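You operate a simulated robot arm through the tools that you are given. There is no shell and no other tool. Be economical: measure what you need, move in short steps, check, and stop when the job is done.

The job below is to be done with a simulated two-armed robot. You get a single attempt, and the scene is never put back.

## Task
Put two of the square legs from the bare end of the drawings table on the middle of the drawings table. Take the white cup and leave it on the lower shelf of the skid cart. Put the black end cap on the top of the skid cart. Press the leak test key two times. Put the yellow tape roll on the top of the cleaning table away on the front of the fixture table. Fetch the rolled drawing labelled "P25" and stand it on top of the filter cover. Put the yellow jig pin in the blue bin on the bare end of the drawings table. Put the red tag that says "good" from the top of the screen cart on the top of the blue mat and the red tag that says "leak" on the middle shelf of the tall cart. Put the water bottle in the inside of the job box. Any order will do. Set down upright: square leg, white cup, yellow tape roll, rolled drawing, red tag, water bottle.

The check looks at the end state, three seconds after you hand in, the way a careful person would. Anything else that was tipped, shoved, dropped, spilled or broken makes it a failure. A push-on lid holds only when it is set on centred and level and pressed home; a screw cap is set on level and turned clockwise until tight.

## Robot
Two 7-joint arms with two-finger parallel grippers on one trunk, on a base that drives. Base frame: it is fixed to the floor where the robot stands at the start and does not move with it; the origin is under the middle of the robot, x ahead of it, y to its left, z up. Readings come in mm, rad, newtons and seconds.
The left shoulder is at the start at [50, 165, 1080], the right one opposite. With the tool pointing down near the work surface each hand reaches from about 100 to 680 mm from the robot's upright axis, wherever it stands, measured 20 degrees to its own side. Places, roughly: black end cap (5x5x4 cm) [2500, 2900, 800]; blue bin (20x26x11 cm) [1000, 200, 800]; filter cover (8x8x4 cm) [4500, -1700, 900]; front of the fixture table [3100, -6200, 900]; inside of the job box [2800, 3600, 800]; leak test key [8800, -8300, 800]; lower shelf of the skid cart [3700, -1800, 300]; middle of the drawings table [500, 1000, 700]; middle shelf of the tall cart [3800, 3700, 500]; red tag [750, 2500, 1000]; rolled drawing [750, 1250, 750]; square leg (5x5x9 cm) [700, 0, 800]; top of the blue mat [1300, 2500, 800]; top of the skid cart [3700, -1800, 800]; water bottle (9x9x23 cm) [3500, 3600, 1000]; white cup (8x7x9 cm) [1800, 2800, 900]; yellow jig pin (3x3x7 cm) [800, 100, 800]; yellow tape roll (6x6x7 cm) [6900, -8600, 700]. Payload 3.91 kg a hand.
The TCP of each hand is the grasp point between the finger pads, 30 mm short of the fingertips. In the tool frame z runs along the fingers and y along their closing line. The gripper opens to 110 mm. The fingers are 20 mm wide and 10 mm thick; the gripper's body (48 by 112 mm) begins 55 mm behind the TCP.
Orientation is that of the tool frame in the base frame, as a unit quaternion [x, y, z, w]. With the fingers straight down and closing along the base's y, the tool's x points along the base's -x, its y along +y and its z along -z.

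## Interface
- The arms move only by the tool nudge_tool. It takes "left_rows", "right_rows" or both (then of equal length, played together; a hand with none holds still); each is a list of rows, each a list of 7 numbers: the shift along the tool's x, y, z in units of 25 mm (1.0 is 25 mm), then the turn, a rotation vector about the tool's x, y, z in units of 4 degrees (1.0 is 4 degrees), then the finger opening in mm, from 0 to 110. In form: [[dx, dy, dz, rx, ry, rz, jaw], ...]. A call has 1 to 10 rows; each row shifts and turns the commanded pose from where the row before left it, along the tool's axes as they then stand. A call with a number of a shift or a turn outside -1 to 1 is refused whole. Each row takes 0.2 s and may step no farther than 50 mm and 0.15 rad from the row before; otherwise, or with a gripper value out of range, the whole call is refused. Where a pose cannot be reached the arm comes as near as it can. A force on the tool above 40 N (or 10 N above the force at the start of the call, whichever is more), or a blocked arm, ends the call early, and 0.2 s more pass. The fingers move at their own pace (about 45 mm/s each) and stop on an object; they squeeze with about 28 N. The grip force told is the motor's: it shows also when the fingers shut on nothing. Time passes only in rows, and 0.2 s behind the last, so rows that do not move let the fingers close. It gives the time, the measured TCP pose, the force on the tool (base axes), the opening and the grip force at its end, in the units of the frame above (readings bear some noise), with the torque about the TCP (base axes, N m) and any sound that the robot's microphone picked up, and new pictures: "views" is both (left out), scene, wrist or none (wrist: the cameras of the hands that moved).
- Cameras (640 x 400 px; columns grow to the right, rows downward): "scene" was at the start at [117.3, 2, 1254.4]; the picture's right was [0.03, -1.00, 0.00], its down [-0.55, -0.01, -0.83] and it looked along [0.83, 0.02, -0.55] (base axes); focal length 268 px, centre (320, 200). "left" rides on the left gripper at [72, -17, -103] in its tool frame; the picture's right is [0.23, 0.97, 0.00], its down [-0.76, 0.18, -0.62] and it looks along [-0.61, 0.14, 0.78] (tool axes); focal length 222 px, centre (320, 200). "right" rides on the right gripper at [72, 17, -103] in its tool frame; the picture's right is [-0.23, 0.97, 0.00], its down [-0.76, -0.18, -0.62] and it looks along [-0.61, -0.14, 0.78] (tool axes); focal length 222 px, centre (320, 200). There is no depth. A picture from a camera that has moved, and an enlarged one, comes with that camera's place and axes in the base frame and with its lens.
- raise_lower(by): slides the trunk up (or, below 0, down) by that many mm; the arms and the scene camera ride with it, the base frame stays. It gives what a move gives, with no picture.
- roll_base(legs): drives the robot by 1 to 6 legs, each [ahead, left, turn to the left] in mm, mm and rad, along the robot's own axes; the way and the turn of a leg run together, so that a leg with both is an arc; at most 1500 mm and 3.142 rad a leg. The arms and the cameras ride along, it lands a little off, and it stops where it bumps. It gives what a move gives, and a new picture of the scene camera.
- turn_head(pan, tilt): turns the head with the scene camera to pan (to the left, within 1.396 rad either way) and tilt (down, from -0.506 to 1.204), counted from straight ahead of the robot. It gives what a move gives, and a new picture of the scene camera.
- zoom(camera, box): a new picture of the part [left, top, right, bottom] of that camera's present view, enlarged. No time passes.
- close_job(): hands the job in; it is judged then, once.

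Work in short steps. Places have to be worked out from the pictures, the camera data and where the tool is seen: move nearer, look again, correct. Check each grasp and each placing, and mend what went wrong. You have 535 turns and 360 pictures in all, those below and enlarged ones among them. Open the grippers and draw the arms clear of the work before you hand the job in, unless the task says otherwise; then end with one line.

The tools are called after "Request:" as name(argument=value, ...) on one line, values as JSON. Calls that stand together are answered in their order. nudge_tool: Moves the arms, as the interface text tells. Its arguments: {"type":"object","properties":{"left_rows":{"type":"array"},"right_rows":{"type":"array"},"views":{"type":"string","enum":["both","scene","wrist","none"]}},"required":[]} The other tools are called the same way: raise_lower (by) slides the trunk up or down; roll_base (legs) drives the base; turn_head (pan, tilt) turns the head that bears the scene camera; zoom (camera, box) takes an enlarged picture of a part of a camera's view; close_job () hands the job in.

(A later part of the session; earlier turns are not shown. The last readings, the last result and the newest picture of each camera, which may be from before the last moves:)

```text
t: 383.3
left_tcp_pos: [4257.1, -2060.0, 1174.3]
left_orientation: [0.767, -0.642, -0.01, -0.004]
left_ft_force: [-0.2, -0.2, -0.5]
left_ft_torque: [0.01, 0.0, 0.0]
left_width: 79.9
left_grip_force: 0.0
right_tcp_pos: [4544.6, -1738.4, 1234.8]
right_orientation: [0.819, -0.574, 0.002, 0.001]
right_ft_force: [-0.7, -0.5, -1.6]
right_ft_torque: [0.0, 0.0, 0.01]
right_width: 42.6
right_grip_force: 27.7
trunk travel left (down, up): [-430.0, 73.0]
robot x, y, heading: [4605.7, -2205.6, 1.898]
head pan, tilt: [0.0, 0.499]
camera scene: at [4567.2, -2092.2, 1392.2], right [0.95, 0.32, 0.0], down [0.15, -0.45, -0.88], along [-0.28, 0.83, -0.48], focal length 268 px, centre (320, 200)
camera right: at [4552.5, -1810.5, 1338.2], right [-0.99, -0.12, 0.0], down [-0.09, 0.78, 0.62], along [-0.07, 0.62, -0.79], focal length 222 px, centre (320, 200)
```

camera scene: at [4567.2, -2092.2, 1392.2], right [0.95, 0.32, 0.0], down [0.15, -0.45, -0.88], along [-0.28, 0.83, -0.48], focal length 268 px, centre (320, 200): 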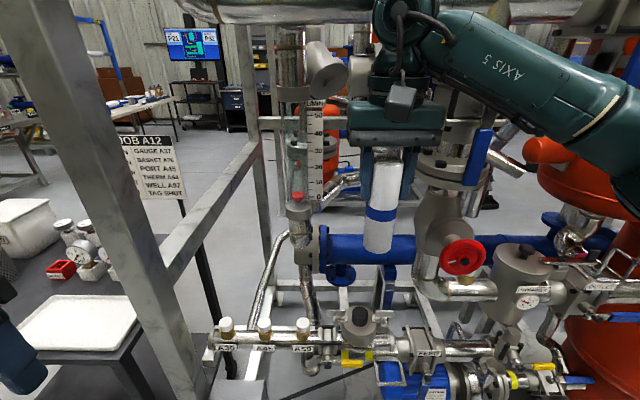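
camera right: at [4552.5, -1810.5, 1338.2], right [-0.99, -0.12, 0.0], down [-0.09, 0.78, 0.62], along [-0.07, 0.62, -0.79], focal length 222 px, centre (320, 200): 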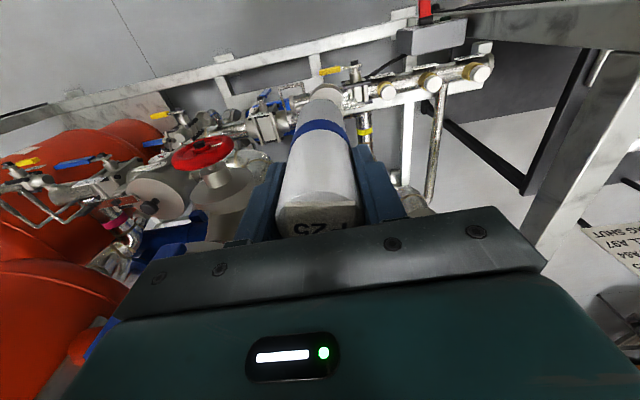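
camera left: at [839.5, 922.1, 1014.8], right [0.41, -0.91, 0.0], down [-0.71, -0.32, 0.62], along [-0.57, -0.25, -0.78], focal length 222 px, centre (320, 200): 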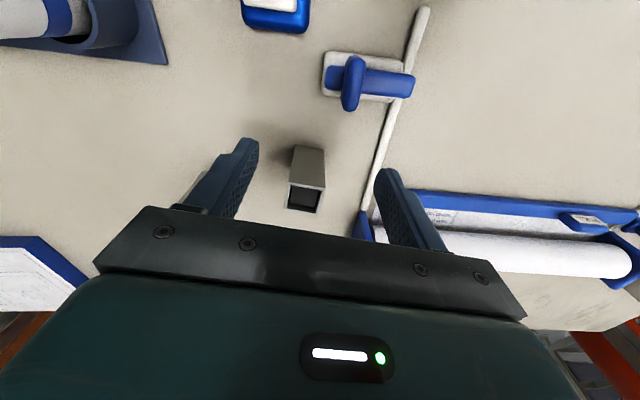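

I move the last 65 mm forward and lower to ~60 mm above the knob, then compare in both cameras.

Request:
nudge_tool(right_rows=[[-0.87, 0, 0, 0, 0, 0, 20], [-0.87, 0, 0, 0, 0, 0, 20], [-0.87, 0, 0, 0, 0, 0, 20], [0, 0, 1, 0, 0, 0, 20], [0, 0, 1, 0, 0, 0, 20], [0, 0, 1, 0, 0, 0, 20], [0, 0, 1, 0, 0, 0, 20], [0, 0, 1, 0, 0, 0, 20], [0, 0, 1, 0, 0, 0, 20], [0, 0, 1, 0, 0, 0, 20]], views="both")

Request:
zoom(camera="scene", box=[310, 210, 430, 360])

```text
t: 385.5
left_tcp_pos: [4256.3, -2060.8, 1176.4]
left_orientation: [0.767, -0.642, -0.009, -0.004]
left_ft_force: [-0.1, -0.5, 1.1]
left_ft_torque: [0.0, 0.01, 0.01]
left_width: 80.0
left_grip_force: 0.1
right_tcp_pos: [4522.8, -1677.6, 1058.0]
right_orientation: [0.819, -0.574, 0.001, 0.002]
right_ft_force: [-0.1, -0.3, -1.1]
right_ft_torque: [0.01, 0.0, -0.02]
right_width: 42.3
right_grip_force: 28.6
trunk travel left (down, up): [-430.0, 73.0]
robot x, y, heading: [4609.2, -2201.7, 1.895]
head pan, tilt: [0.0, 0.499]
camera scene: at [4567.5, -2092.2, 1392.3], right [0.95, 0.32, 0.0], down [0.15, -0.45, -0.88], along [-0.28, 0.83, -0.48], focal length 268 px, centre (320, 200)
camera right: at [4530.0, -1751.1, 1162.2], right [-0.99, -0.12, 0.0], down [-0.09, 0.78, 0.62], along [-0.07, 0.62, -0.78], focal length 222 px, centre (320, 200)
```

scene: 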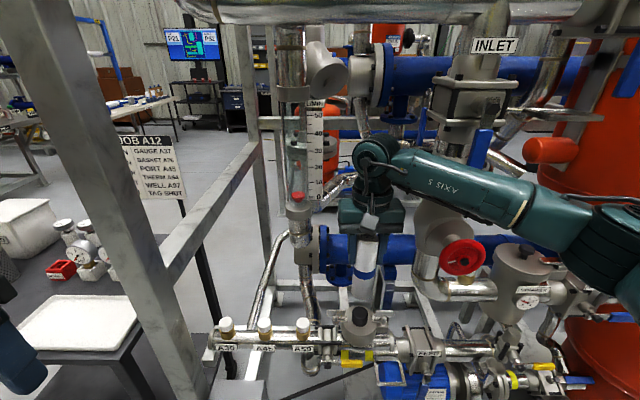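
right: 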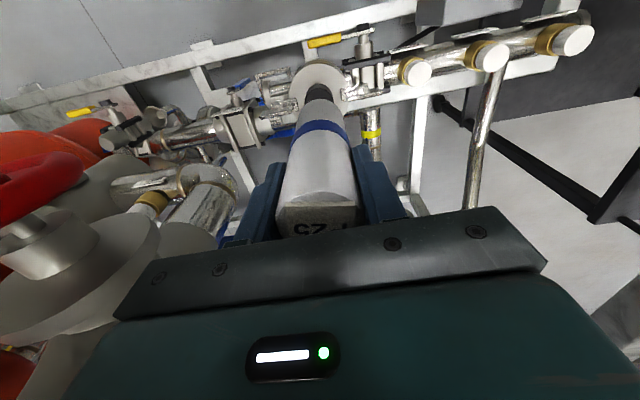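

```text
2.67 times, centred on (370, 285) of scene
camera zoom: at [4567.5, -2092.2, 1392.3], right [0.95, 0.32, 0.0], down [0.15, -0.45, -0.88], along [-0.28, 0.83, -0.48], focal length 716 px, centre (187, -27)
```

zoom: 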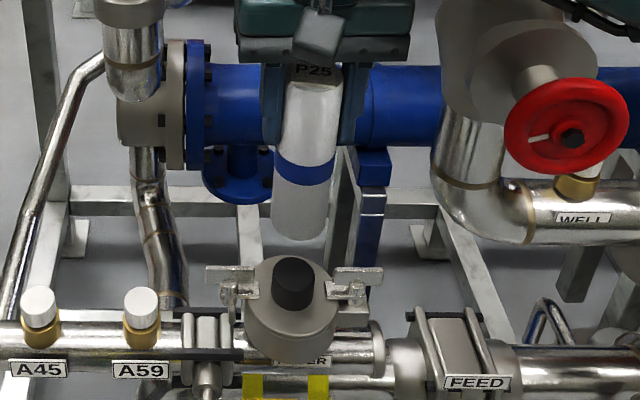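

I zoom on the wrist view to see the lid and knob beyond the roll's lower end.

Request:
zoom(camera="right", box=[250, 30, 390, 150])

```text
3.33 times, centred on (320, 90) of right
camera zoom: at [4530.0, -1751.1, 1162.2], right [-0.99, -0.12, 0.0], down [-0.09, 0.78, 0.62], along [-0.07, 0.62, -0.78], focal length 740 px, centre (320, 567)
```

zoom: 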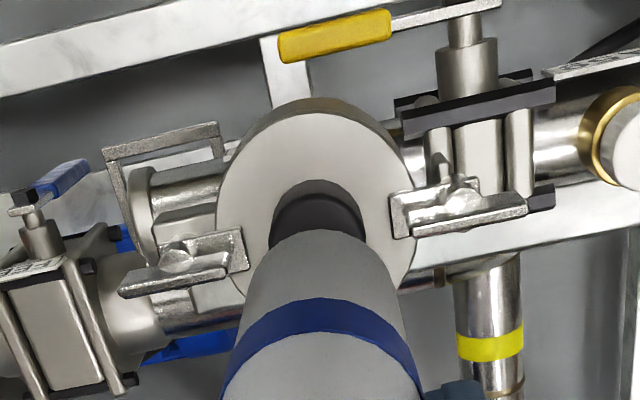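

Lid centre is within 3 mm of the TCP axis. I correct that and lower 50 mm.

Request:
nudge_tool(right_rows=[[0.13, 0, 0.5, 0, 0, 0, 20], [0, 0, 0.5, 0, 0, 0, 20], [0, 0, 0.5, 0, 0, 0, 20], [0, 0, 0.5, 0, 0, 0, 20], [0, 0, 0, 0, 0, 0, 20]], views="wrist")

Request:
zoom(camera="scene", box=[310, 210, 430, 360])

```text
t: 386.7
left_tcp_pos: [4258.1, -2061.1, 1175.5]
left_orientation: [0.767, -0.641, -0.01, -0.004]
left_ft_force: [0.2, -0.8, 0.5]
left_ft_torque: [0.01, 0.02, -0.01]
left_width: 80.3
left_grip_force: 0.1
right_tcp_pos: [4523.3, -1681.9, 1008.4]
right_orientation: [0.819, -0.574, 0.002, 0.002]
right_ft_force: [-0.6, 0.2, -0.2]
right_ft_torque: [-0.02, 0.03, 0.03]
right_width: 42.6
right_grip_force: 28.9
trunk travel left (down, up): [-430.0, 73.0]
robot x, y, heading: [4604.8, -2203.3, 1.899]
head pan, tilt: [0.0, 0.499]
camera right: at [4531.0, -1753.8, 1112.5], right [-0.99, -0.12, 0.0], down [-0.09, 0.78, 0.62], along [-0.07, 0.61, -0.79], focal length 222 px, centre (320, 200)
```

right: 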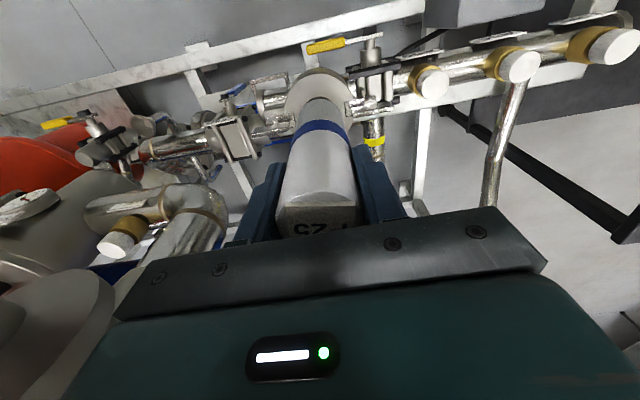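

```text
2.67 times, centred on (370, 285) of scene
camera zoom: at [4567.4, -2092.4, 1392.3], right [0.95, 0.32, 0.0], down [0.15, -0.45, -0.88], along [-0.28, 0.83, -0.48], focal length 716 px, centre (187, -27)
```

zoom: 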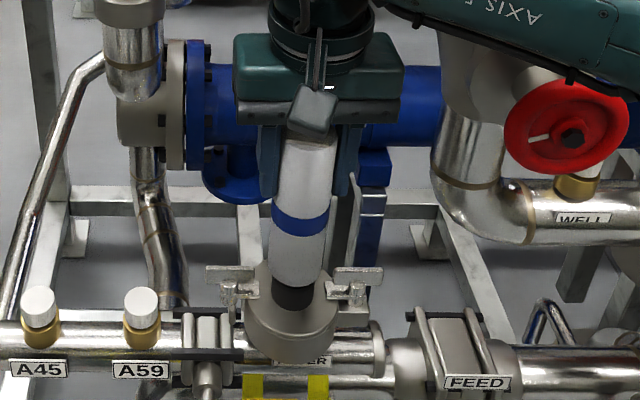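

The roll end is just above the knob, aligned left-right. I lower in 2 mm steps watching the force.

Request:
nudge_tool(right_rows=[[0, 0, 0.1, 0, 0, 0, 20], [0, 0, 0.1, 0, 0, 0, 20], [0, 0, 0, 0, 0, 0, 20]], views="none")

Request:
zoom(camera="right", box=[260, 50, 380, 150])

```text
t: 387.5
left_tcp_pos: [4256.4, -2059.9, 1176.4]
left_orientation: [0.768, -0.641, -0.01, -0.003]
left_ft_force: [-0.2, 0.6, -0.2]
left_ft_torque: [-0.01, -0.02, 0.01]
left_width: 80.0
left_grip_force: 0.1
right_tcp_pos: [4523.6, -1680.5, 1004.5]
right_orientation: [0.819, -0.574, 0.002, 0.001]
right_ft_force: [0.3, 0.4, -1.2]
right_ft_torque: [-0.01, 0.0, 0.0]
right_width: 42.4
right_grip_force: 28.9
trunk travel left (down, up): [-430.0, 73.0]
robot x, y, heading: [4605.3, -2206.1, 1.898]
head pan, tilt: [0.0, 0.499]
```

```text
4.00 times, centred on (320, 100) of right
camera zoom: at [4531.2, -1754.2, 1107.6], right [-0.99, -0.12, 0.0], down [-0.09, 0.78, 0.62], along [-0.07, 0.62, -0.79], focal length 888 px, centre (320, 600)
```

zoom: 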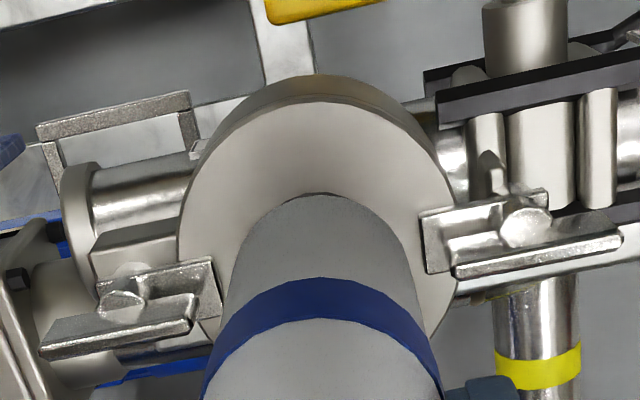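

Still centred. I continue lowering in small steps until contact.

Request:
nudge_tool(right_rows=[[0, 0, 0.1, 0, 0, 0, 20], [0, 0, 0.1, 0, 0, 0, 20], [0, 0, 0.1, 0, 0, 0, 20], [0, 0, 0, 0, 0, 0, 20]], views="none")

Request:
nudge_tool(right_rows=[[0, 0, 0.1, 0, 0, 0, 20], [0, 0, 0.1, 0, 0, 0, 20], [0, 0, 0, 0, 0, 0, 20]], views="none")

```text
t: 388.5
left_tcp_pos: [4257.1, -2060.0, 1176.0]
left_orientation: [0.767, -0.641, -0.01, -0.004]
left_ft_force: [0.2, 0.5, -0.6]
left_ft_torque: [-0.01, -0.03, 0.03]
left_width: 80.0
left_grip_force: 0.2
right_tcp_pos: [4523.1, -1682.3, 996.8]
right_orientation: [0.819, -0.574, 0.002, 0.002]
right_ft_force: [-0.3, 0.9, -2.1]
right_ft_torque: [0.01, 0.01, 0.0]
right_width: 42.8
right_grip_force: 28.0
trunk travel left (down, up): [-430.0, 73.0]
robot x, y, heading: [4607.5, -2207.0, 1.896]
head pan, tilt: [0.0, 0.499]
```

```text
t: 389.3
left_tcp_pos: [4258.3, -2061.7, 1176.8]
left_orientation: [0.767, -0.641, -0.011, -0.004]
left_ft_force: [0.6, -0.5, 0.0]
left_ft_torque: [0.0, -0.01, -0.01]
left_width: 80.0
left_grip_force: 0.0
right_tcp_pos: [4523.1, -1682.5, 995.7]
right_orientation: [0.819, -0.574, -0.002, -0.001]
right_ft_force: [3.7, 1.2, 24.0]
right_ft_torque: [0.15, -0.39, 0.19]
right_width: 42.9
right_grip_force: 27.8
trunk travel left (down, up): [-430.0, 73.0]
robot x, y, heading: [4606.9, -2205.6, 1.897]
head pan, tilt: [0.0, 0.499]
```

Firm contact, centre of pressure within 1 mm. I ease up 1 mm and open the fingers gently.

Request:
nudge_tool(right_rows=[[0, 0, -0.05, 0, 0, 0, 20], [0, 0, 0, 0, 0, 0, 48], [0, 0, 0, 0, 0, 0, 55], [0, 0, 0, 0, 0, 0, 62], [0, 0, 0, 0, 0, 0, 70], [0, 0, 0, 0, 0, 0, 70]], views="both")

```text
t: 390.7
left_tcp_pos: [4257.3, -2061.1, 1175.7]
left_orientation: [0.767, -0.641, -0.011, -0.003]
left_ft_force: [0.4, -0.1, 0.1]
left_ft_torque: [0.02, -0.02, 0.01]
left_width: 79.8
left_grip_force: 0.1
right_tcp_pos: [4524.4, -1682.7, 992.5]
right_orientation: [0.819, -0.574, 0.002, 0.002]
right_ft_force: [0.6, -1.5, -0.2]
right_ft_torque: [0.01, 0.02, 0.0]
right_width: 69.8
right_grip_force: 0.1
trunk travel left (down, up): [-430.0, 73.0]
robot x, y, heading: [4603.5, -2206.1, 1.9]
head pan, tilt: [0.0, 0.499]
camera scene: at [4567.5, -2092.5, 1392.3], right [0.95, 0.32, 0.0], down [0.15, -0.45, -0.88], along [-0.28, 0.83, -0.48], focal length 268 px, centre (320, 200)
camera right: at [4530.9, -1754.4, 1096.8], right [-0.99, -0.12, 0.0], down [-0.09, 0.78, 0.62], along [-0.07, 0.62, -0.79], focal length 222 px, centre (320, 200)
```

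scene: 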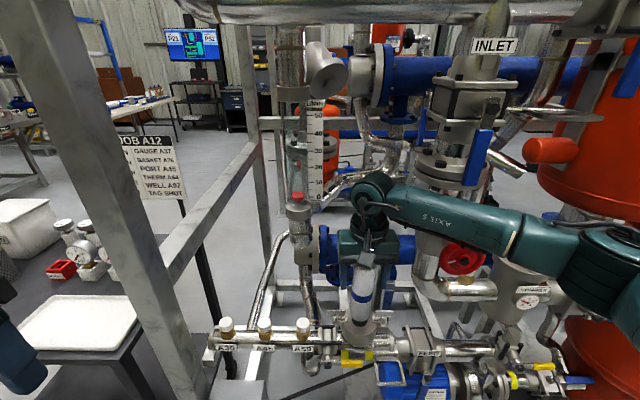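
right: 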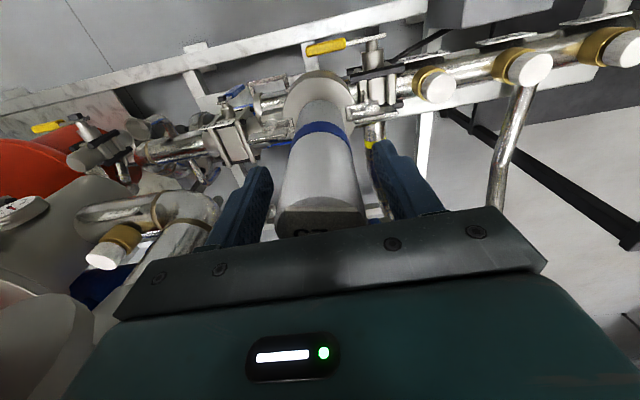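

The roll stands on its own between the open fingers. I rise straight up and look.

Request:
nudge_tool(right_rows=[[0, 0, -0.6, 0, 0, 0, 70], [0, 0, -0.8, 0, 0, 0, 70], [0, 0, -1, 0, 0, 0, 70], [0, 0, -1, 0, 0, 0, 70], [0, 0, -1, 0, 0, 0, 70], [0, 0, -1, 0, 0, 0, 70], [0, 0, -1, 0, 0, 0, 70]], views="both")

```text
t: 392.3
left_tcp_pos: [4256.6, -2060.2, 1176.3]
left_orientation: [0.767, -0.641, -0.01, -0.004]
left_ft_force: [0.5, -0.6, 0.0]
left_ft_torque: [0.0, 0.0, 0.01]
left_width: 79.9
left_grip_force: 0.0
right_tcp_pos: [4522.4, -1681.9, 1153.2]
right_orientation: [0.819, -0.574, 0.002, 0.001]
right_ft_force: [0.8, 0.0, 0.6]
right_ft_torque: [0.0, 0.0, 0.0]
right_width: 70.2
right_grip_force: 0.2
trunk travel left (down, up): [-430.0, 73.0]
robot x, y, heading: [4606.9, -2201.2, 1.901]
head pan, tilt: [0.0, 0.499]
camera scene: at [4567.4, -2092.8, 1392.3], right [0.95, 0.32, 0.0], down [0.15, -0.45, -0.88], along [-0.28, 0.83, -0.48], focal length 268 px, centre (320, 200)
camera right: at [4530.5, -1754.3, 1257.0], right [-0.99, -0.12, 0.0], down [-0.09, 0.78, 0.62], along [-0.07, 0.62, -0.78], focal length 222 px, centre (320, 200)
```

scene: 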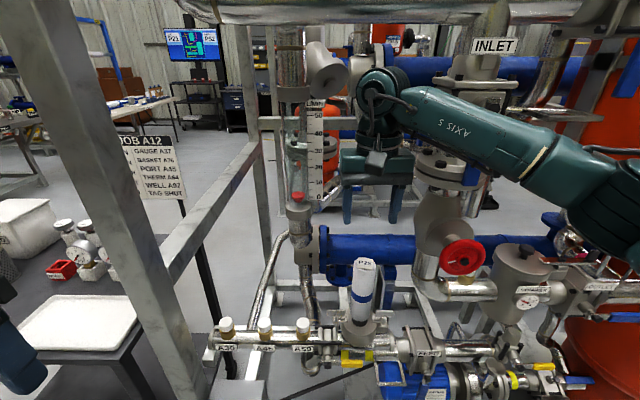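
right: 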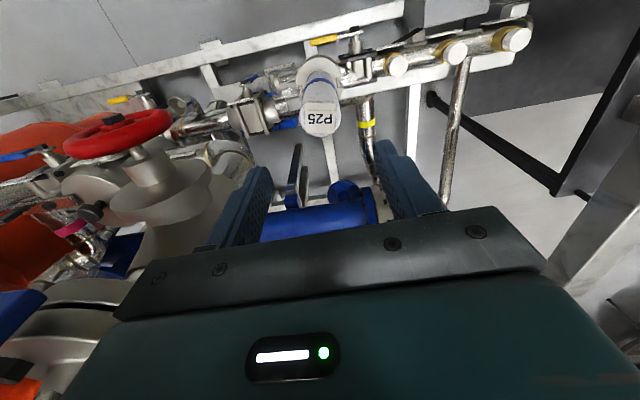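

P25 stands upright on the cover. I withdraw the hand, back away and drive round toward the north side.

Request:
nudge_tool(right_rows=[[1, 0, 0, 0, 0, 0, 80], [1, 0, 0, 0, 0, 0, 80], [1, 0, 0, 0, 0, 0, 80], [1, 0, 0, 0, 0, 0, 80], [1, 0, 0, 0, 0, 0, 80], [1, 0, 0, 0, 0, 0, 80], [1, 0, 0, 0, 0, 0, 80]], views="none")

Request:
roll_base(legs=[[-290, 0, 0], [0, 0, 1.565], [1500, 0, 0], [380, 0, 0], [0, 0, -1.571], [1500, 0, 0]])

```text
t: 393.9
left_tcp_pos: [4258.3, -2059.9, 1175.0]
left_orientation: [0.767, -0.641, -0.011, -0.004]
left_ft_force: [-0.7, 0.0, 0.1]
left_ft_torque: [0.01, 0.01, 0.02]
left_width: 79.8
left_grip_force: 0.1
right_tcp_pos: [4583.5, -1847.0, 1153.0]
right_orientation: [0.819, -0.574, 0.002, 0.002]
right_ft_force: [0.0, -1.0, 0.2]
right_ft_torque: [0.02, 0.01, -0.01]
right_width: 79.9
right_grip_force: 0.1
trunk travel left (down, up): [-430.0, 73.0]
robot x, y, heading: [4607.2, -2207.8, 1.897]
head pan, tilt: [0.0, 0.499]
```

```text
t: 419.6
left_tcp_pos: [2120.7, -1469.4, 1175.2]
left_orientation: [0.759, -0.651, -0.01, -0.003]
left_ft_force: [0.0, 0.4, 0.4]
left_ft_torque: [0.01, -0.01, -0.02]
left_width: 80.0
left_grip_force: 0.0
right_tcp_pos: [2452.3, -1262.8, 1154.4]
right_orientation: [0.811, -0.585, 0.002, 0.001]
right_ft_force: [1.0, -0.4, -0.3]
right_ft_torque: [0.02, 0.0, -0.02]
right_width: 80.1
right_grip_force: 0.1
trunk travel left (down, up): [-430.0, 73.0]
robot x, y, heading: [2468.1, -1626.9, 1.863]
head pan, tilt: [0.0, 0.499]
camera scene: at [2429.6, -1509.7, 1392.2], right [0.96, 0.29, 0.0], down [0.14, -0.46, -0.88], along [-0.26, 0.84, -0.48], focal length 268 px, centre (320, 200)
```

scene: 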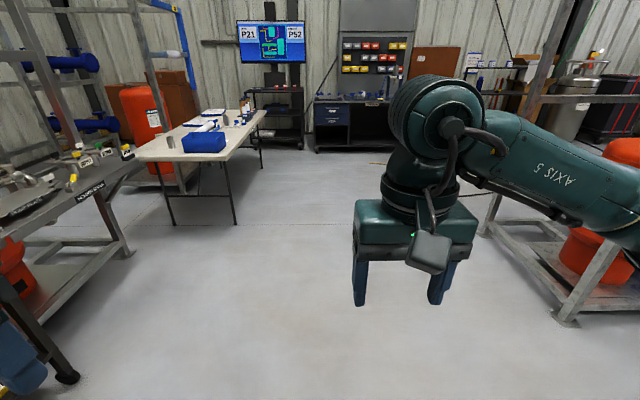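

The way along the room is open. I straighten and drive 3.7 m to the tag/screen cart area.

Request:
roll_base(legs=[[0, 0, 0.03], [1500, 0, 0], [1500, 0, 0], [700, 0, 0]])

Request:
turn_head(pan=0.3, tilt=0.45)

```text
t: 437.8
left_tcp_pos: [943.9, 2022.8, 1175.7]
left_orientation: [0.766, -0.642, -0.01, -0.003]
left_ft_force: [0.4, -0.7, -0.7]
left_ft_torque: [0.01, -0.02, 0.0]
left_width: 80.1
left_grip_force: 0.0
right_tcp_pos: [1271.2, 2235.1, 1152.5]
right_orientation: [0.818, -0.576, 0.002, 0.002]
right_ft_force: [-0.2, 0.3, 0.1]
right_ft_torque: [-0.01, 0.02, 0.03]
right_width: 80.2
right_grip_force: 0.1
trunk travel left (down, up): [-430.0, 73.0]
robot x, y, heading: [1292.5, 1876.1, 1.896]
head pan, tilt: [0.0, 0.499]
camera scene: at [1254.6, 1989.0, 1392.2], right [0.95, 0.32, 0.0], down [0.15, -0.45, -0.88], along [-0.28, 0.83, -0.48], focal length 268 px, centre (320, 200)
```

scene: 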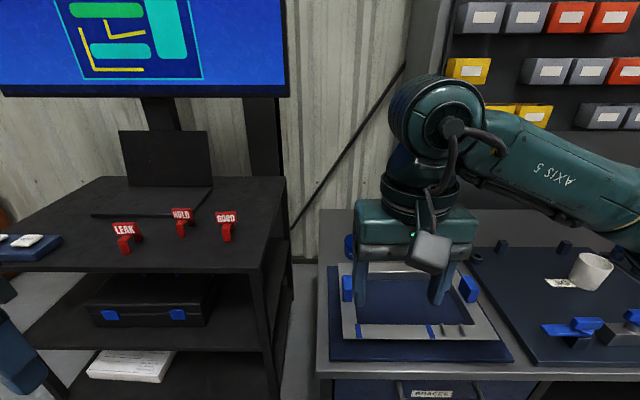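

```text
t: 438.6
left_tcp_pos: [944.5, 2021.6, 1176.1]
left_orientation: [0.766, -0.642, -0.009, -0.003]
left_ft_force: [-0.6, -0.1, 0.3]
left_ft_torque: [-0.01, -0.02, -0.02]
left_width: 79.7
left_grip_force: 0.0
right_tcp_pos: [1271.6, 2235.9, 1153.2]
right_orientation: [0.817, -0.576, 0.003, 0.001]
right_ft_force: [0.6, 1.2, -0.8]
right_ft_torque: [-0.02, -0.03, -0.01]
right_width: 79.9
right_grip_force: 0.1
trunk travel left (down, up): [-430.0, 73.0]
robot x, y, heading: [1294.7, 1875.5, 1.892]
head pan, tilt: [0.3, 0.45]
camera scene: at [1230.0, 1977.1, 1396.7], right [0.81, 0.58, 0.0], down [0.25, -0.35, -0.9], along [-0.52, 0.73, -0.44], focal length 268 px, centre (320, 200)
```

scene: 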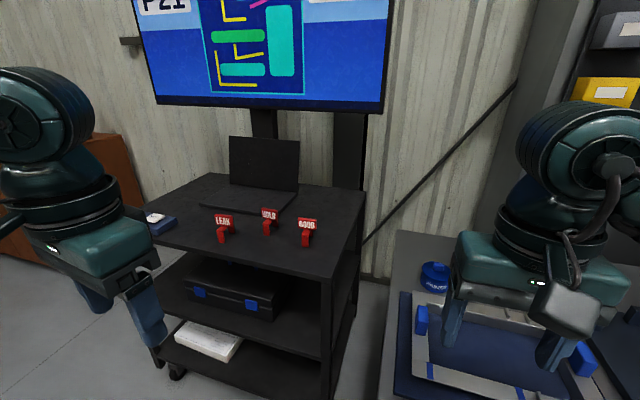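

Tags LEAK, HOLD, GOOD stand on the screen cart. I zoom on them, and on the blue mats.

Request:
zoom(camera="scene", box=[190, 180, 350, 280])

Request:
turn_head(pan=-0.45, tilt=0.6)

```text
4.00 times, centred on (270, 230) of scene
camera zoom: at [1230.0, 1977.1, 1396.7], right [0.81, 0.58, 0.0], down [0.25, -0.35, -0.9], along [-0.52, 0.73, -0.44], focal length 1073 px, centre (520, 80)
```

zoom: 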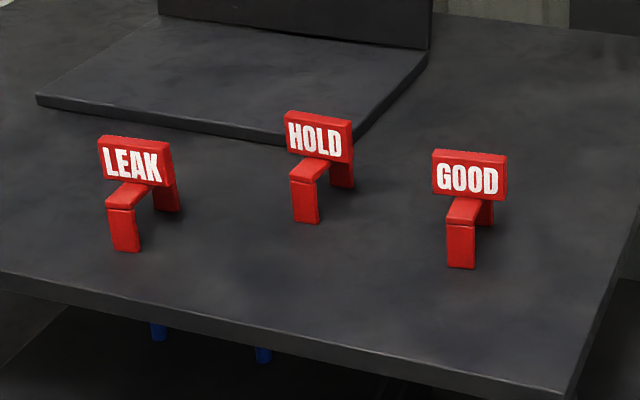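

```text
t: 439.7
left_tcp_pos: [944.4, 2022.1, 1174.3]
left_orientation: [0.766, -0.643, -0.01, -0.004]
left_ft_force: [-0.6, 0.0, -0.3]
left_ft_torque: [0.0, -0.01, 0.01]
left_width: 80.1
left_grip_force: 0.1
right_tcp_pos: [1270.3, 2236.2, 1153.8]
right_orientation: [0.818, -0.576, 0.003, 0.002]
right_ft_force: [0.3, -0.6, 0.2]
right_ft_torque: [-0.01, -0.01, -0.01]
right_width: 80.1
right_grip_force: 0.1
trunk travel left (down, up): [-430.0, 73.0]
robot x, y, heading: [1297.7, 1873.2, 1.901]
head pan, tilt: [-0.45, 0.6]
camera scene: at [1294.7, 1990.1, 1383.2], right [0.99, -0.13, 0.0], down [-0.07, -0.56, -0.83], along [0.1, 0.82, -0.56], focal length 268 px, centre (320, 200)
```

scene: 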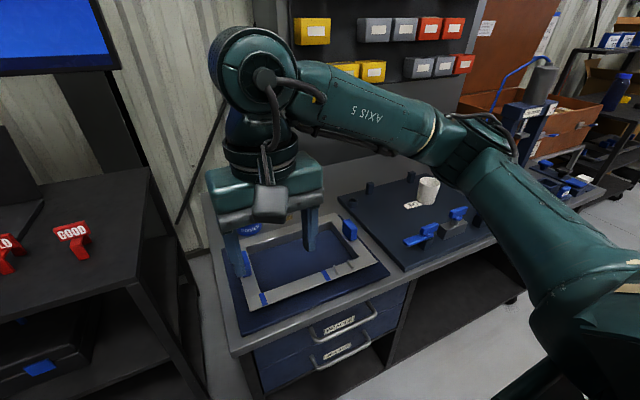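

GOOD tag is about (832,2475), LEAK (634,2353), plates turned ~30°. I strafe left 280 mm and go 190 mm forward so each hand faces its tag.

Request:
roll_base(legs=[[0, 282, 0], [190, 0, 0]])

Request:
turn_head(pan=0.1, tilt=0.6)

```text
t: 443.9
left_tcp_pos: [620.9, 2115.1, 1175.2]
left_orientation: [0.765, -0.643, -0.009, -0.004]
left_ft_force: [-0.2, -0.2, -0.2]
left_ft_torque: [-0.02, -0.01, 0.0]
left_width: 79.9
left_grip_force: 0.0
right_tcp_pos: [947.3, 2328.1, 1153.4]
right_orientation: [0.817, -0.577, 0.003, 0.001]
right_ft_force: [-0.6, 0.0, 0.1]
right_ft_torque: [-0.02, 0.0, 0.0]
right_width: 79.8
right_grip_force: 0.1
trunk travel left (down, up): [-430.0, 73.0]
robot x, y, heading: [970.7, 1962.4, 1.891]
head pan, tilt: [-0.45, 0.6]
camera scene: at [970.3, 2081.7, 1383.1], right [0.99, -0.13, 0.0], down [-0.07, -0.56, -0.82], along [0.11, 0.82, -0.57], focal length 268 px, centre (320, 200)
```

scene: 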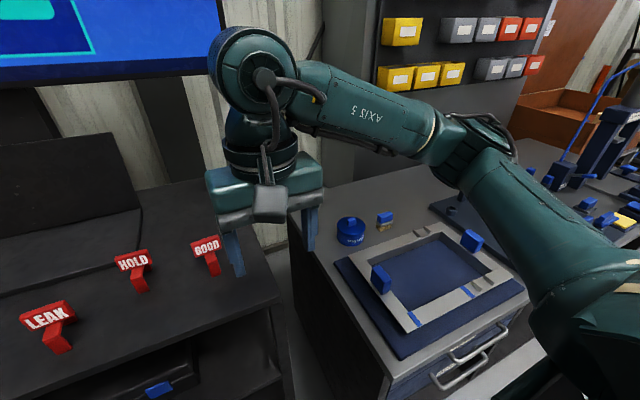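

```text
t: 444.9
left_tcp_pos: [619.7, 2114.2, 1175.0]
left_orientation: [0.765, -0.643, -0.01, -0.004]
left_ft_force: [-0.1, -0.4, 0.5]
left_ft_torque: [-0.01, -0.02, -0.02]
left_width: 80.2
left_grip_force: 0.1
right_tcp_pos: [947.3, 2327.0, 1154.1]
right_orientation: [0.818, -0.576, 0.002, 0.002]
right_ft_force: [0.1, 0.0, 0.5]
right_ft_torque: [0.02, -0.03, 0.0]
right_width: 80.0
right_grip_force: 0.0
trunk travel left (down, up): [-430.0, 73.0]
robot x, y, heading: [967.0, 1967.2, 1.893]
head pan, tilt: [0.099, 0.6]
camera scene: at [923.2, 2074.1, 1383.2], right [0.91, 0.41, 0.0], down [0.23, -0.52, -0.83], along [-0.34, 0.75, -0.56], focal length 268 px, centre (320, 200)
```

scene: 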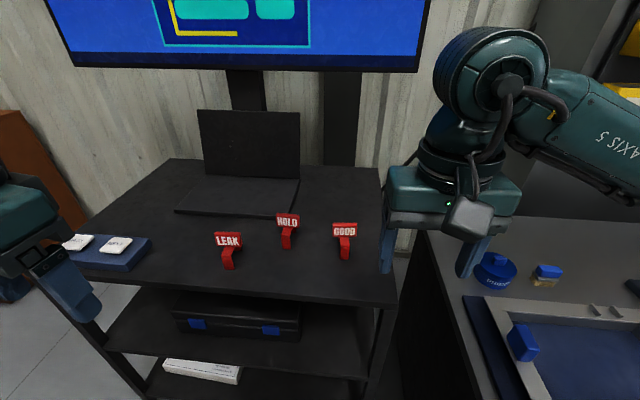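

Triangulation: GOOD plate centre ≈(775,2548,957), LEAK ≈(521,2420,950), cart top z≈895. I go 100 mm closer.

Request:
roll_base(legs=[[100, 0, 0]])

```text
t: 446.0
left_tcp_pos: [588.2, 2207.7, 1175.7]
left_orientation: [0.765, -0.644, -0.01, -0.003]
left_ft_force: [0.3, 0.1, 0.4]
left_ft_torque: [-0.03, -0.01, 0.01]
left_width: 80.1
left_grip_force: 0.0
right_tcp_pos: [916.0, 2420.3, 1152.9]
right_orientation: [0.818, -0.575, 0.003, 0.001]
right_ft_force: [0.5, 0.9, -0.4]
right_ft_torque: [-0.02, 0.02, -0.02]
right_width: 80.0
right_grip_force: 0.1
trunk travel left (down, up): [-430.0, 73.0]
robot x, y, heading: [938.8, 2065.5, 1.893]
head pan, tilt: [0.099, 0.6]
camera scene: at [891.4, 2169.0, 1383.1], right [0.91, 0.41, 0.0], down [0.23, -0.52, -0.82], along [-0.34, 0.75, -0.57], focal length 268 px, centre (320, 200)
```

scene: 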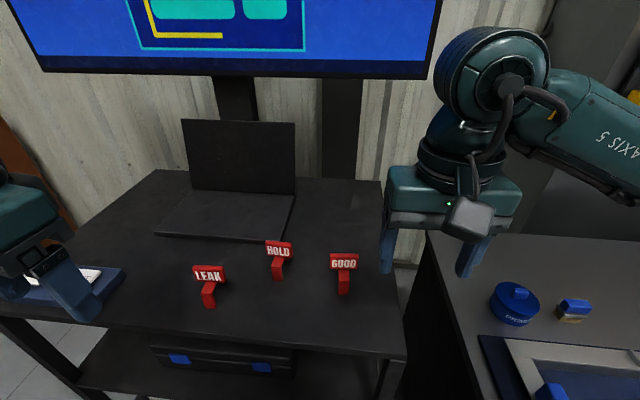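

Right hand goes over the GOOD tag and turns 12° to match its plate.

Request:
nudge_tool(right_rows=[[-0.96, 0.51, 0, 0, 0, 0, 90], [-0.96, 0.51, 0, 0, 0, 0, 90], [-0.96, 0.51, 0, 0, 0, 0, 90], [-0.96, 0.51, 0, 0, 0, 0, 90], [-0.96, 0.51, 0, 0, 0, 0, 90], [-0.96, 0.51, 0, 0, 0, 0, 90], [-0.96, 0.51, 0, 0, 0, 0, 90], [0, 0, 1, 0, 0, -1, 90], [0, 0, 1, 0, 0, -1, 90], [0, 0, 1, 0, 0, -1, 90]], views="wrist")

```text
t: 448.2
left_tcp_pos: [589.0, 2208.5, 1175.5]
left_orientation: [0.765, -0.643, -0.01, -0.004]
left_ft_force: [0.4, 0.4, -0.1]
left_ft_torque: [-0.01, 0.0, 0.01]
left_width: 80.1
left_grip_force: 0.1
right_tcp_pos: [775.2, 2546.5, 1078.1]
right_orientation: [0.873, -0.488, 0.001, 0.002]
right_ft_force: [0.2, 0.7, 1.1]
right_ft_torque: [0.01, 0.0, 0.04]
right_width: 89.7
right_grip_force: 0.1
trunk travel left (down, up): [-430.0, 73.0]
robot x, y, heading: [937.6, 2057.3, 1.893]
head pan, tilt: [0.099, 0.6]
camera right: at [797.5, 2478.0, 1181.4], right [-0.95, -0.32, 0.0], down [-0.25, 0.74, 0.62], along [-0.2, 0.59, -0.79], focal length 222 px, centre (320, 200)
```

right: 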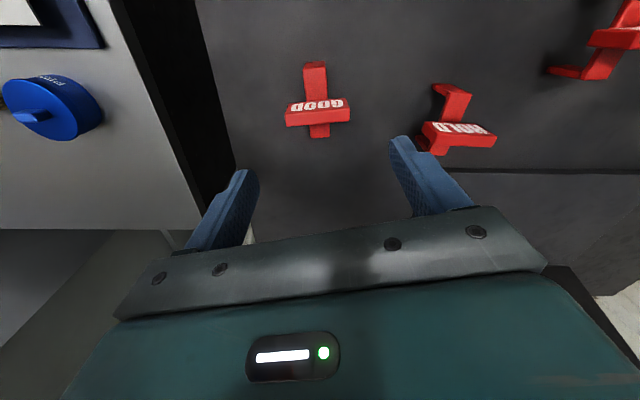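

Plate measured at (780,2535), angle ≈27°. I correct by 13 mm and a small turn, descend and close on the plate ends.

Request:
nudge_tool(right_rows=[[0.51, 0.05, 0, 0, 0, 0.6, 90], [0, 0, 1, 0, 0, 0.6, 90], [0, 0, 1, 0, 0, 0, 90], [0, 0, 1, 0, 0, 0, 90], [0, 0, 1, 0, 0, 0, 90], [0, 0, 0.7, 0, 0, 0, 90]], views="wrist")

```text
t: 449.6
left_tcp_pos: [589.2, 2207.5, 1175.9]
left_orientation: [0.765, -0.644, -0.01, -0.003]
left_ft_force: [1.0, 0.1, -0.4]
left_ft_torque: [-0.02, 0.02, -0.03]
left_width: 79.7
left_grip_force: 0.1
right_tcp_pos: [782.2, 2534.7, 961.0]
right_orientation: [0.852, -0.523, 0.003, 0.001]
right_ft_force: [0.0, 0.0, 0.1]
right_ft_torque: [-0.01, 0.0, -0.01]
right_width: 90.0
right_grip_force: 0.1
trunk travel left (down, up): [-430.0, 73.0]
robot x, y, heading: [936.1, 2062.3, 1.891]
head pan, tilt: [0.099, 0.6]
camera right: at [797.7, 2464.3, 1063.7], right [-0.97, -0.24, 0.0], down [-0.19, 0.76, 0.62], along [-0.15, 0.6, -0.78], focal length 222 px, centre (320, 200)
```

right: 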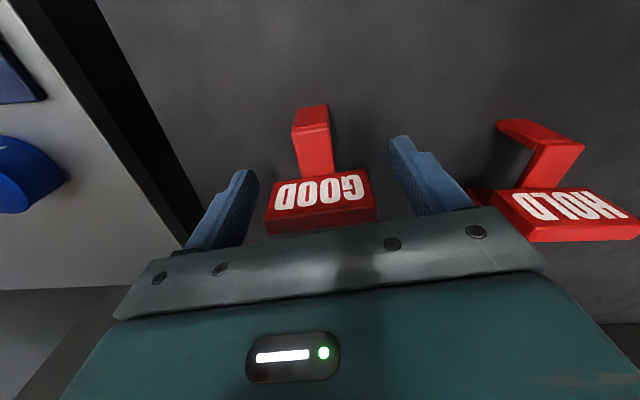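

The plate lies ~10 mm further forward than the finger centres; I advance 9 mm and close.

Request:
nudge_tool(right_rows=[[-0.36, 0, 0, 0, 0, 0, 90], [0, 0, 0, 0, 0, 0, 40], [0, 0, 0, 0, 0, 0, 40], [0, 0, 0, 0, 0, 0, 40], [0, 0, 0, 0, 0, 0, 40]], views="wrist")

```text
t: 450.8
left_tcp_pos: [588.8, 2206.0, 1175.6]
left_orientation: [0.766, -0.643, -0.01, -0.004]
left_ft_force: [-0.7, -0.7, -0.4]
left_ft_torque: [0.01, -0.01, 0.0]
left_width: 80.3
left_grip_force: 0.1
right_tcp_pos: [776.4, 2544.2, 960.7]
right_orientation: [0.852, -0.523, 0.001, 0.002]
right_ft_force: [1.6, -0.6, 0.5]
right_ft_torque: [0.01, -0.07, 0.01]
right_width: 57.5
right_grip_force: 28.2
trunk travel left (down, up): [-430.0, 73.0]
robot x, y, heading: [933.3, 2058.4, 1.892]
head pan, tilt: [0.099, 0.6]
camera right: at [793.3, 2472.4, 1064.2], right [-0.97, -0.24, 0.0], down [-0.19, 0.76, 0.62], along [-0.15, 0.6, -0.78], focal length 222 px, centre (320, 200)
```

right: 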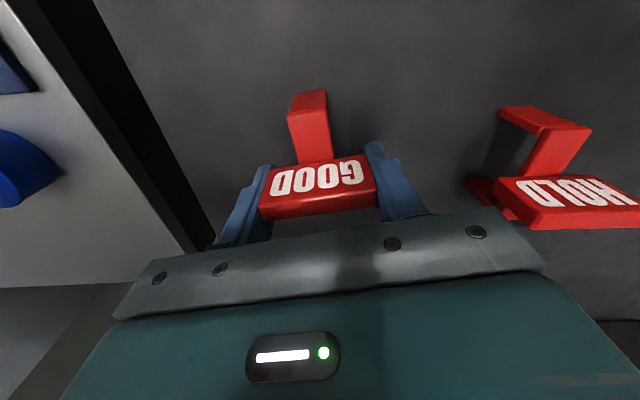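

Gripped (57.5 mm). I lift it and pull it back; meanwhile the left hand moves over the LEAK tag.

Request:
nudge_tool(right_rows=[[0, 0, -1, 0, 0, 0, 40], [0, 0, -1, 0, 0, 0, 40], [0, 0, -1, 0, 0, 0, 40], [0, 0, -1, 0, 0, 0, 40], [0, 0, -1, 0, 0, 0, 40], [0.5, -0.9, 0, 0, 0, 0, 40], [0.5, -0.9, 0, 0, 0, 0, 40], [0.5, -0.9, 0, 0, 0, 0, 40], [0.5, -0.9, 0, 0, 0, 0, 40], [0, -0.9, 0, 0, 0, 0, 40]], left_rows=[[0, 0, 0, 0, 0, 0, 80], [0, 0, 0, 0, 0, 0, 80], [-1, 0, 0, 0, 0, 0, 90], [-1, 0, 0, 0, 0, 0, 90], [-1, 0, 0, 0, 0, 0, 90], [-1, 0, 0.5, 0, 0, 0, 90], [-1, 0, 0.5, 0, 0, 0, 90], [-1, 0, 0.5, 0, 0, 0, 90], [-1, 0, 0.5, 0, 0, 0, 90], [-1, 0, 1, 0, 0, 0, 90]], views="both")

```text
t: 453.0
left_tcp_pos: [553.3, 2408.5, 1104.9]
left_orientation: [0.766, -0.642, -0.009, -0.004]
left_ft_force: [0.5, 0.1, -0.1]
left_ft_torque: [0.02, 0.01, 0.04]
left_width: 89.9
left_grip_force: 0.1
right_tcp_pos: [899.2, 2552.1, 1084.7]
right_orientation: [0.852, -0.524, 0.002, 0.002]
right_ft_force: [0.6, 0.3, -1.1]
right_ft_torque: [-0.03, -0.01, 0.01]
right_width: 57.5
right_grip_force: 27.8
trunk travel left (down, up): [-430.0, 73.0]
robot x, y, heading: [938.9, 2056.6, 1.89]
head pan, tilt: [0.099, 0.6]
camera scene: at [891.9, 2169.1, 1383.1], right [0.91, 0.41, 0.0], down [0.23, -0.52, -0.82], along [-0.34, 0.75, -0.57], focal length 268 px, centre (320, 200)
camera right: at [916.2, 2480.5, 1189.0], right [-0.97, -0.24, 0.0], down [-0.19, 0.76, 0.62], along [-0.15, 0.6, -0.79], focal length 222 px, centre (320, 200)
camera left: at [584.9, 2337.1, 1204.8], right [-0.92, -0.39, 0.0], down [-0.3, 0.71, 0.64], along [-0.25, 0.59, -0.77], focal length 222 px, centre (320, 200)
```

scene: 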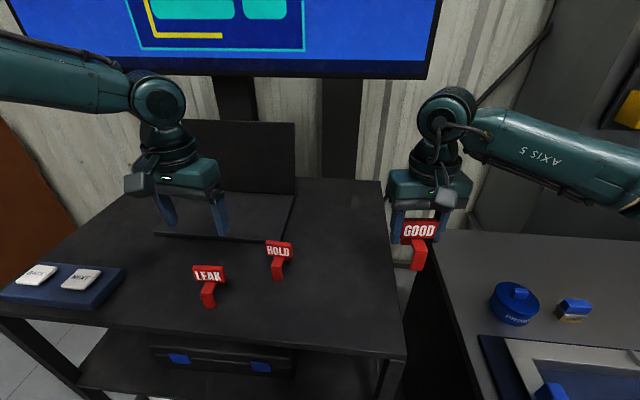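
right: 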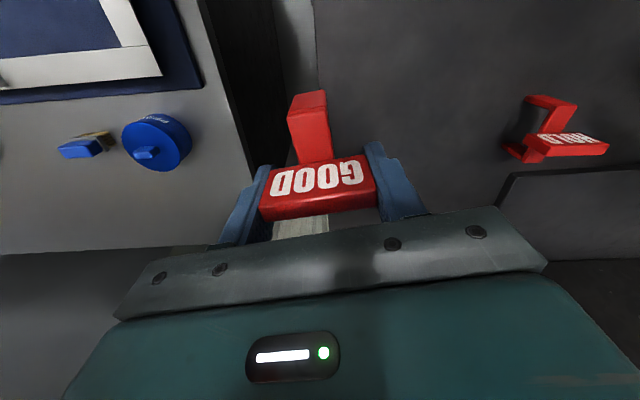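
left: 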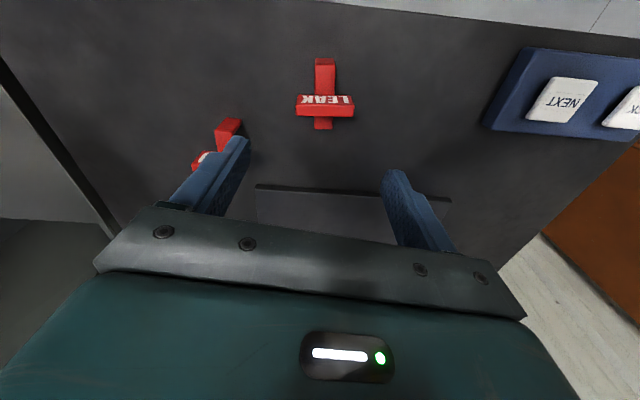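

LEAK plate at ≈(550,2407), angle 26°. I turn the left hand to match, level it, and descend.

Request:
nudge_tool(left_rows=[[0, 0.14, 0.5, 0.08, 0.28, -1, 90], [0, 0, 0.5, 0, 0, -1, 90], [0, 0, 0.5, 0, 0, -1, 90], [0, 0, 0.5, 0, 0, -1, 90], [0, 0, 1, 0, 0, 0, 90], [0, 0, 1, 0, 0, 0, 90], [0, 0, 1, 0, 0, 0, 90], [0, 0, 0.7, 0, 0, 0, 90]], views="wrist")

```text
t: 454.8
left_tcp_pos: [549.3, 2406.2, 961.6]
left_orientation: [0.847, -0.531, 0.0, -0.001]
left_ft_force: [0.0, 0.2, 0.6]
left_ft_torque: [-0.01, -0.01, 0.02]
left_width: 90.0
left_grip_force: 0.0
right_tcp_pos: [898.5, 2550.5, 1086.3]
right_orientation: [0.852, -0.524, 0.001, 0.002]
right_ft_force: [-0.1, -0.5, -0.2]
right_ft_torque: [-0.02, -0.01, -0.01]
right_width: 57.5
right_grip_force: 28.0
trunk travel left (down, up): [-430.0, 73.0]
robot x, y, heading: [940.7, 2059.9, 1.9]
head pan, tilt: [0.099, 0.6]
camera left: at [596.8, 2347.8, 1063.9], right [-0.78, -0.63, 0.0], down [-0.49, 0.61, 0.62], along [-0.39, 0.48, -0.78], focal length 222 px, centre (320, 200)
```

left: 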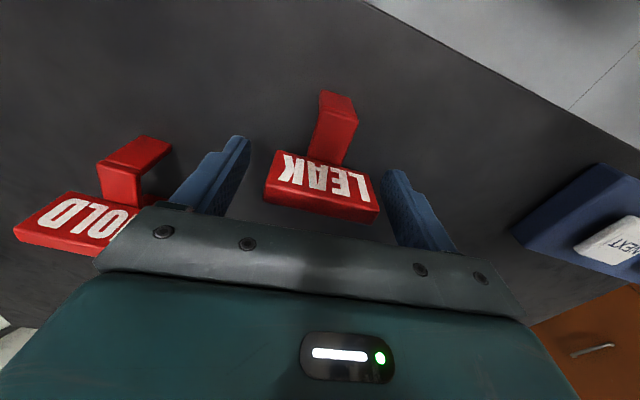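

The plate sits between the fingers as with the first tag. Close and lift.

Request:
nudge_tool(left_rows=[[0, 0, 0, 0, 0, 0, 40], [0, 0, 0, 0, 0, 0, 40], [0, 0, 0, 0, 0, 0, 40], [0, 0, 0, 0, 0, 0, 40], [0, 0, -1, 0, 0, 0, 40], [0, 0, -1, 0, 0, 0, 40], [0, 0, -1, 0, 0, 0, 40], [0, 0, -1, 0, 0, 0, 40], [0, 0, -1, 0, 0, 0, 40], [1, 0, 0, 0, 0, 0, 40]], views="wrist")

```text
t: 457.0
left_tcp_pos: [562.2, 2383.2, 1087.4]
left_orientation: [0.847, -0.531, -0.001, 0.0]
left_ft_force: [0.7, 0.5, 0.5]
left_ft_torque: [0.02, -0.01, 0.0]
left_width: 57.7
left_grip_force: 28.3
right_tcp_pos: [899.6, 2550.3, 1086.3]
right_orientation: [0.852, -0.523, 0.001, 0.001]
right_ft_force: [-0.1, -0.6, 0.1]
right_ft_torque: [0.01, -0.02, 0.01]
right_width: 57.4
right_grip_force: 27.8
trunk travel left (down, up): [-430.0, 73.0]
robot x, y, heading: [935.5, 2054.9, 1.893]
head pan, tilt: [0.099, 0.6]
camera left: at [608.3, 2324.4, 1189.7], right [-0.78, -0.63, 0.0], down [-0.49, 0.61, 0.62], along [-0.39, 0.49, -0.78], focal length 222 px, centre (320, 200)
```

left: 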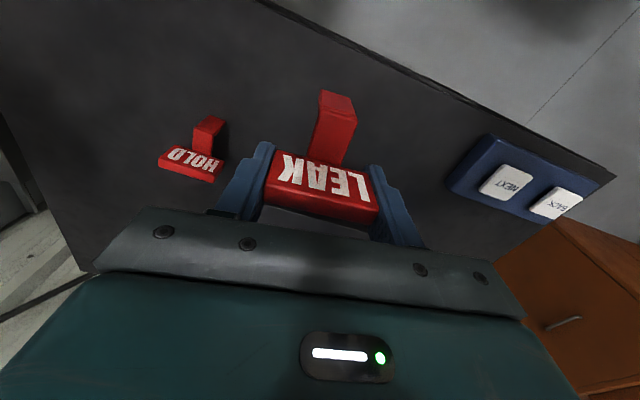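

Both tags are held. I back up 180 mm and strafe right 400 mm to the bench with the blue mat.

Request:
roll_base(legs=[[-190, 0, 0], [0, -400, 0]])

Request:
turn_head(pan=-0.2, tilt=0.75)

```text
t: 462.2
left_tcp_pos: [1000.4, 2326.2, 1087.6]
left_orientation: [0.848, -0.529, 0.0, 0.001]
left_ft_force: [0.0, -0.1, 0.2]
left_ft_torque: [0.0, -0.03, 0.04]
left_width: 57.7
left_grip_force: 27.7
right_tcp_pos: [1336.8, 2494.6, 1086.5]
right_orientation: [0.853, -0.523, 0.002, 0.002]
right_ft_force: [-1.3, -0.4, -0.4]
right_ft_torque: [0.01, 0.01, 0.01]
right_width: 57.2
right_grip_force: 28.5
trunk travel left (down, up): [-430.0, 73.0]
robot x, y, heading: [1373.6, 2001.0, 1.897]
head pan, tilt: [0.099, 0.6]
camera scene: at [1330.6, 2112.2, 1383.2], right [0.91, 0.41, 0.0], down [0.23, -0.52, -0.83], along [-0.34, 0.75, -0.56], focal length 268 px, centre (320, 200)
```

scene: 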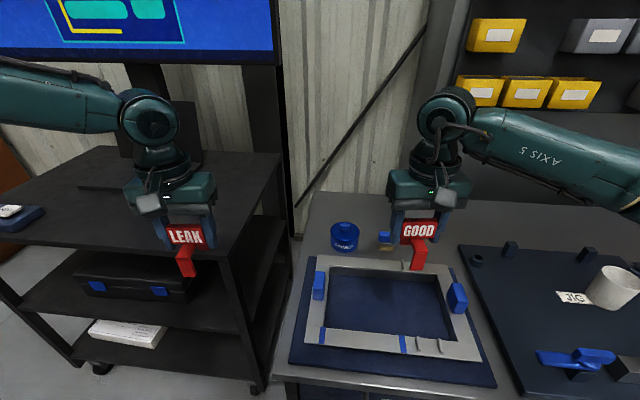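

```text
t: 463.0
left_tcp_pos: [999.9, 2327.9, 1087.7]
left_orientation: [0.848, -0.53, 0.0, -0.001]
left_ft_force: [0.1, -0.4, -0.3]
left_ft_torque: [0.0, -0.04, 0.02]
left_width: 57.4
left_grip_force: 28.2
right_tcp_pos: [1336.8, 2494.0, 1085.2]
right_orientation: [0.853, -0.522, 0.002, 0.002]
right_ft_force: [0.1, 0.1, -0.2]
right_ft_torque: [-0.02, -0.01, 0.04]
right_width: 57.4
right_grip_force: 28.1
trunk travel left (down, up): [-430.0, 73.0]
robot x, y, heading: [1374.9, 2002.7, 1.893]
head pan, tilt: [-0.201, 0.75]
camera scene: at [1356.5, 2113.8, 1370.3], right [0.99, 0.12, 0.0], down [0.08, -0.68, -0.73], along [-0.09, 0.73, -0.68], focal length 268 px, centre (320, 200)
```

scene: 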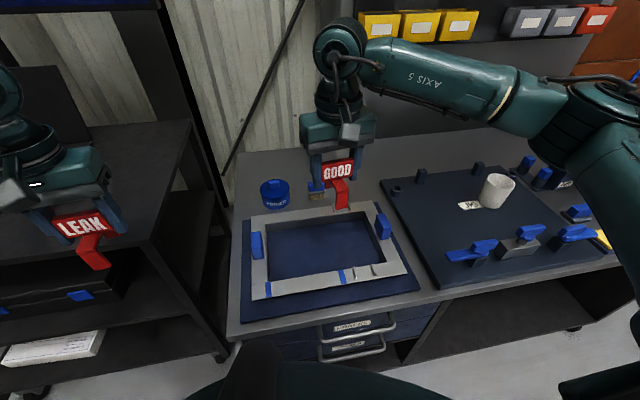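

The mat shows through the frame's opening, about 290×150 mm, centre ≈(1315,2553). I bring the GOOD tag over it and lower partway.

Request:
nudge_tool(right_rows=[[-0.85, -0.1, 0, 0, 0, 0, 40], [-0.85, -0.1, 0, 0, 0, 0, 40], [-0.85, -0.1, 0, 0, 0, 0, 40], [0, 0, 1, 0, 0, 0, 40], [0, 0, 1, 0, 0, 0, 40], [0, 0, 1, 0, 0, 0, 40], [0, 0, 1, 0, 0, 0, 40], [0, 0, 1, 0, 0, 0, 40], [0, 0, 1, 0, 0, 0, 40]], views="both")

```text
t: 465.0
left_tcp_pos: [999.7, 2327.2, 1086.5]
left_orientation: [0.849, -0.529, 0.0, 0.0]
left_ft_force: [0.2, 0.1, -0.6]
left_ft_torque: [0.03, 0.01, 0.01]
left_width: 57.3
left_grip_force: 28.2
right_tcp_pos: [1313.9, 2554.9, 935.6]
right_orientation: [0.853, -0.522, 0.001, 0.002]
right_ft_force: [0.0, -0.8, -0.2]
right_ft_torque: [-0.03, 0.0, 0.0]
right_width: 57.5
right_grip_force: 27.8
trunk travel left (down, up): [-430.0, 73.0]
robot x, y, heading: [1372.6, 2000.4, 1.899]
head pan, tilt: [-0.201, 0.75]
camera scene: at [1356.5, 2114.0, 1370.3], right [0.99, 0.12, 0.0], down [0.08, -0.68, -0.73], along [-0.09, 0.73, -0.68], focal length 268 px, centre (320, 200)
camera right: at [1330.9, 2483.4, 1038.2], right [-0.97, -0.24, 0.0], down [-0.19, 0.76, 0.62], along [-0.15, 0.6, -0.79], focal length 222 px, centre (320, 200)
```

scene: 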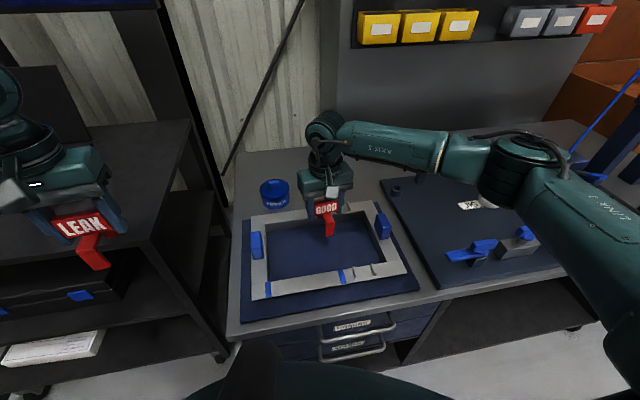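
right: 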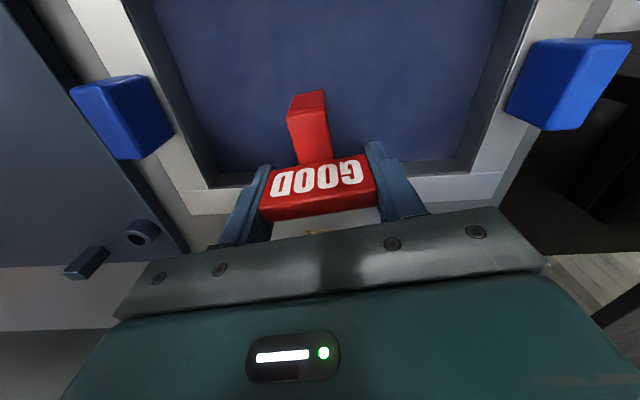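

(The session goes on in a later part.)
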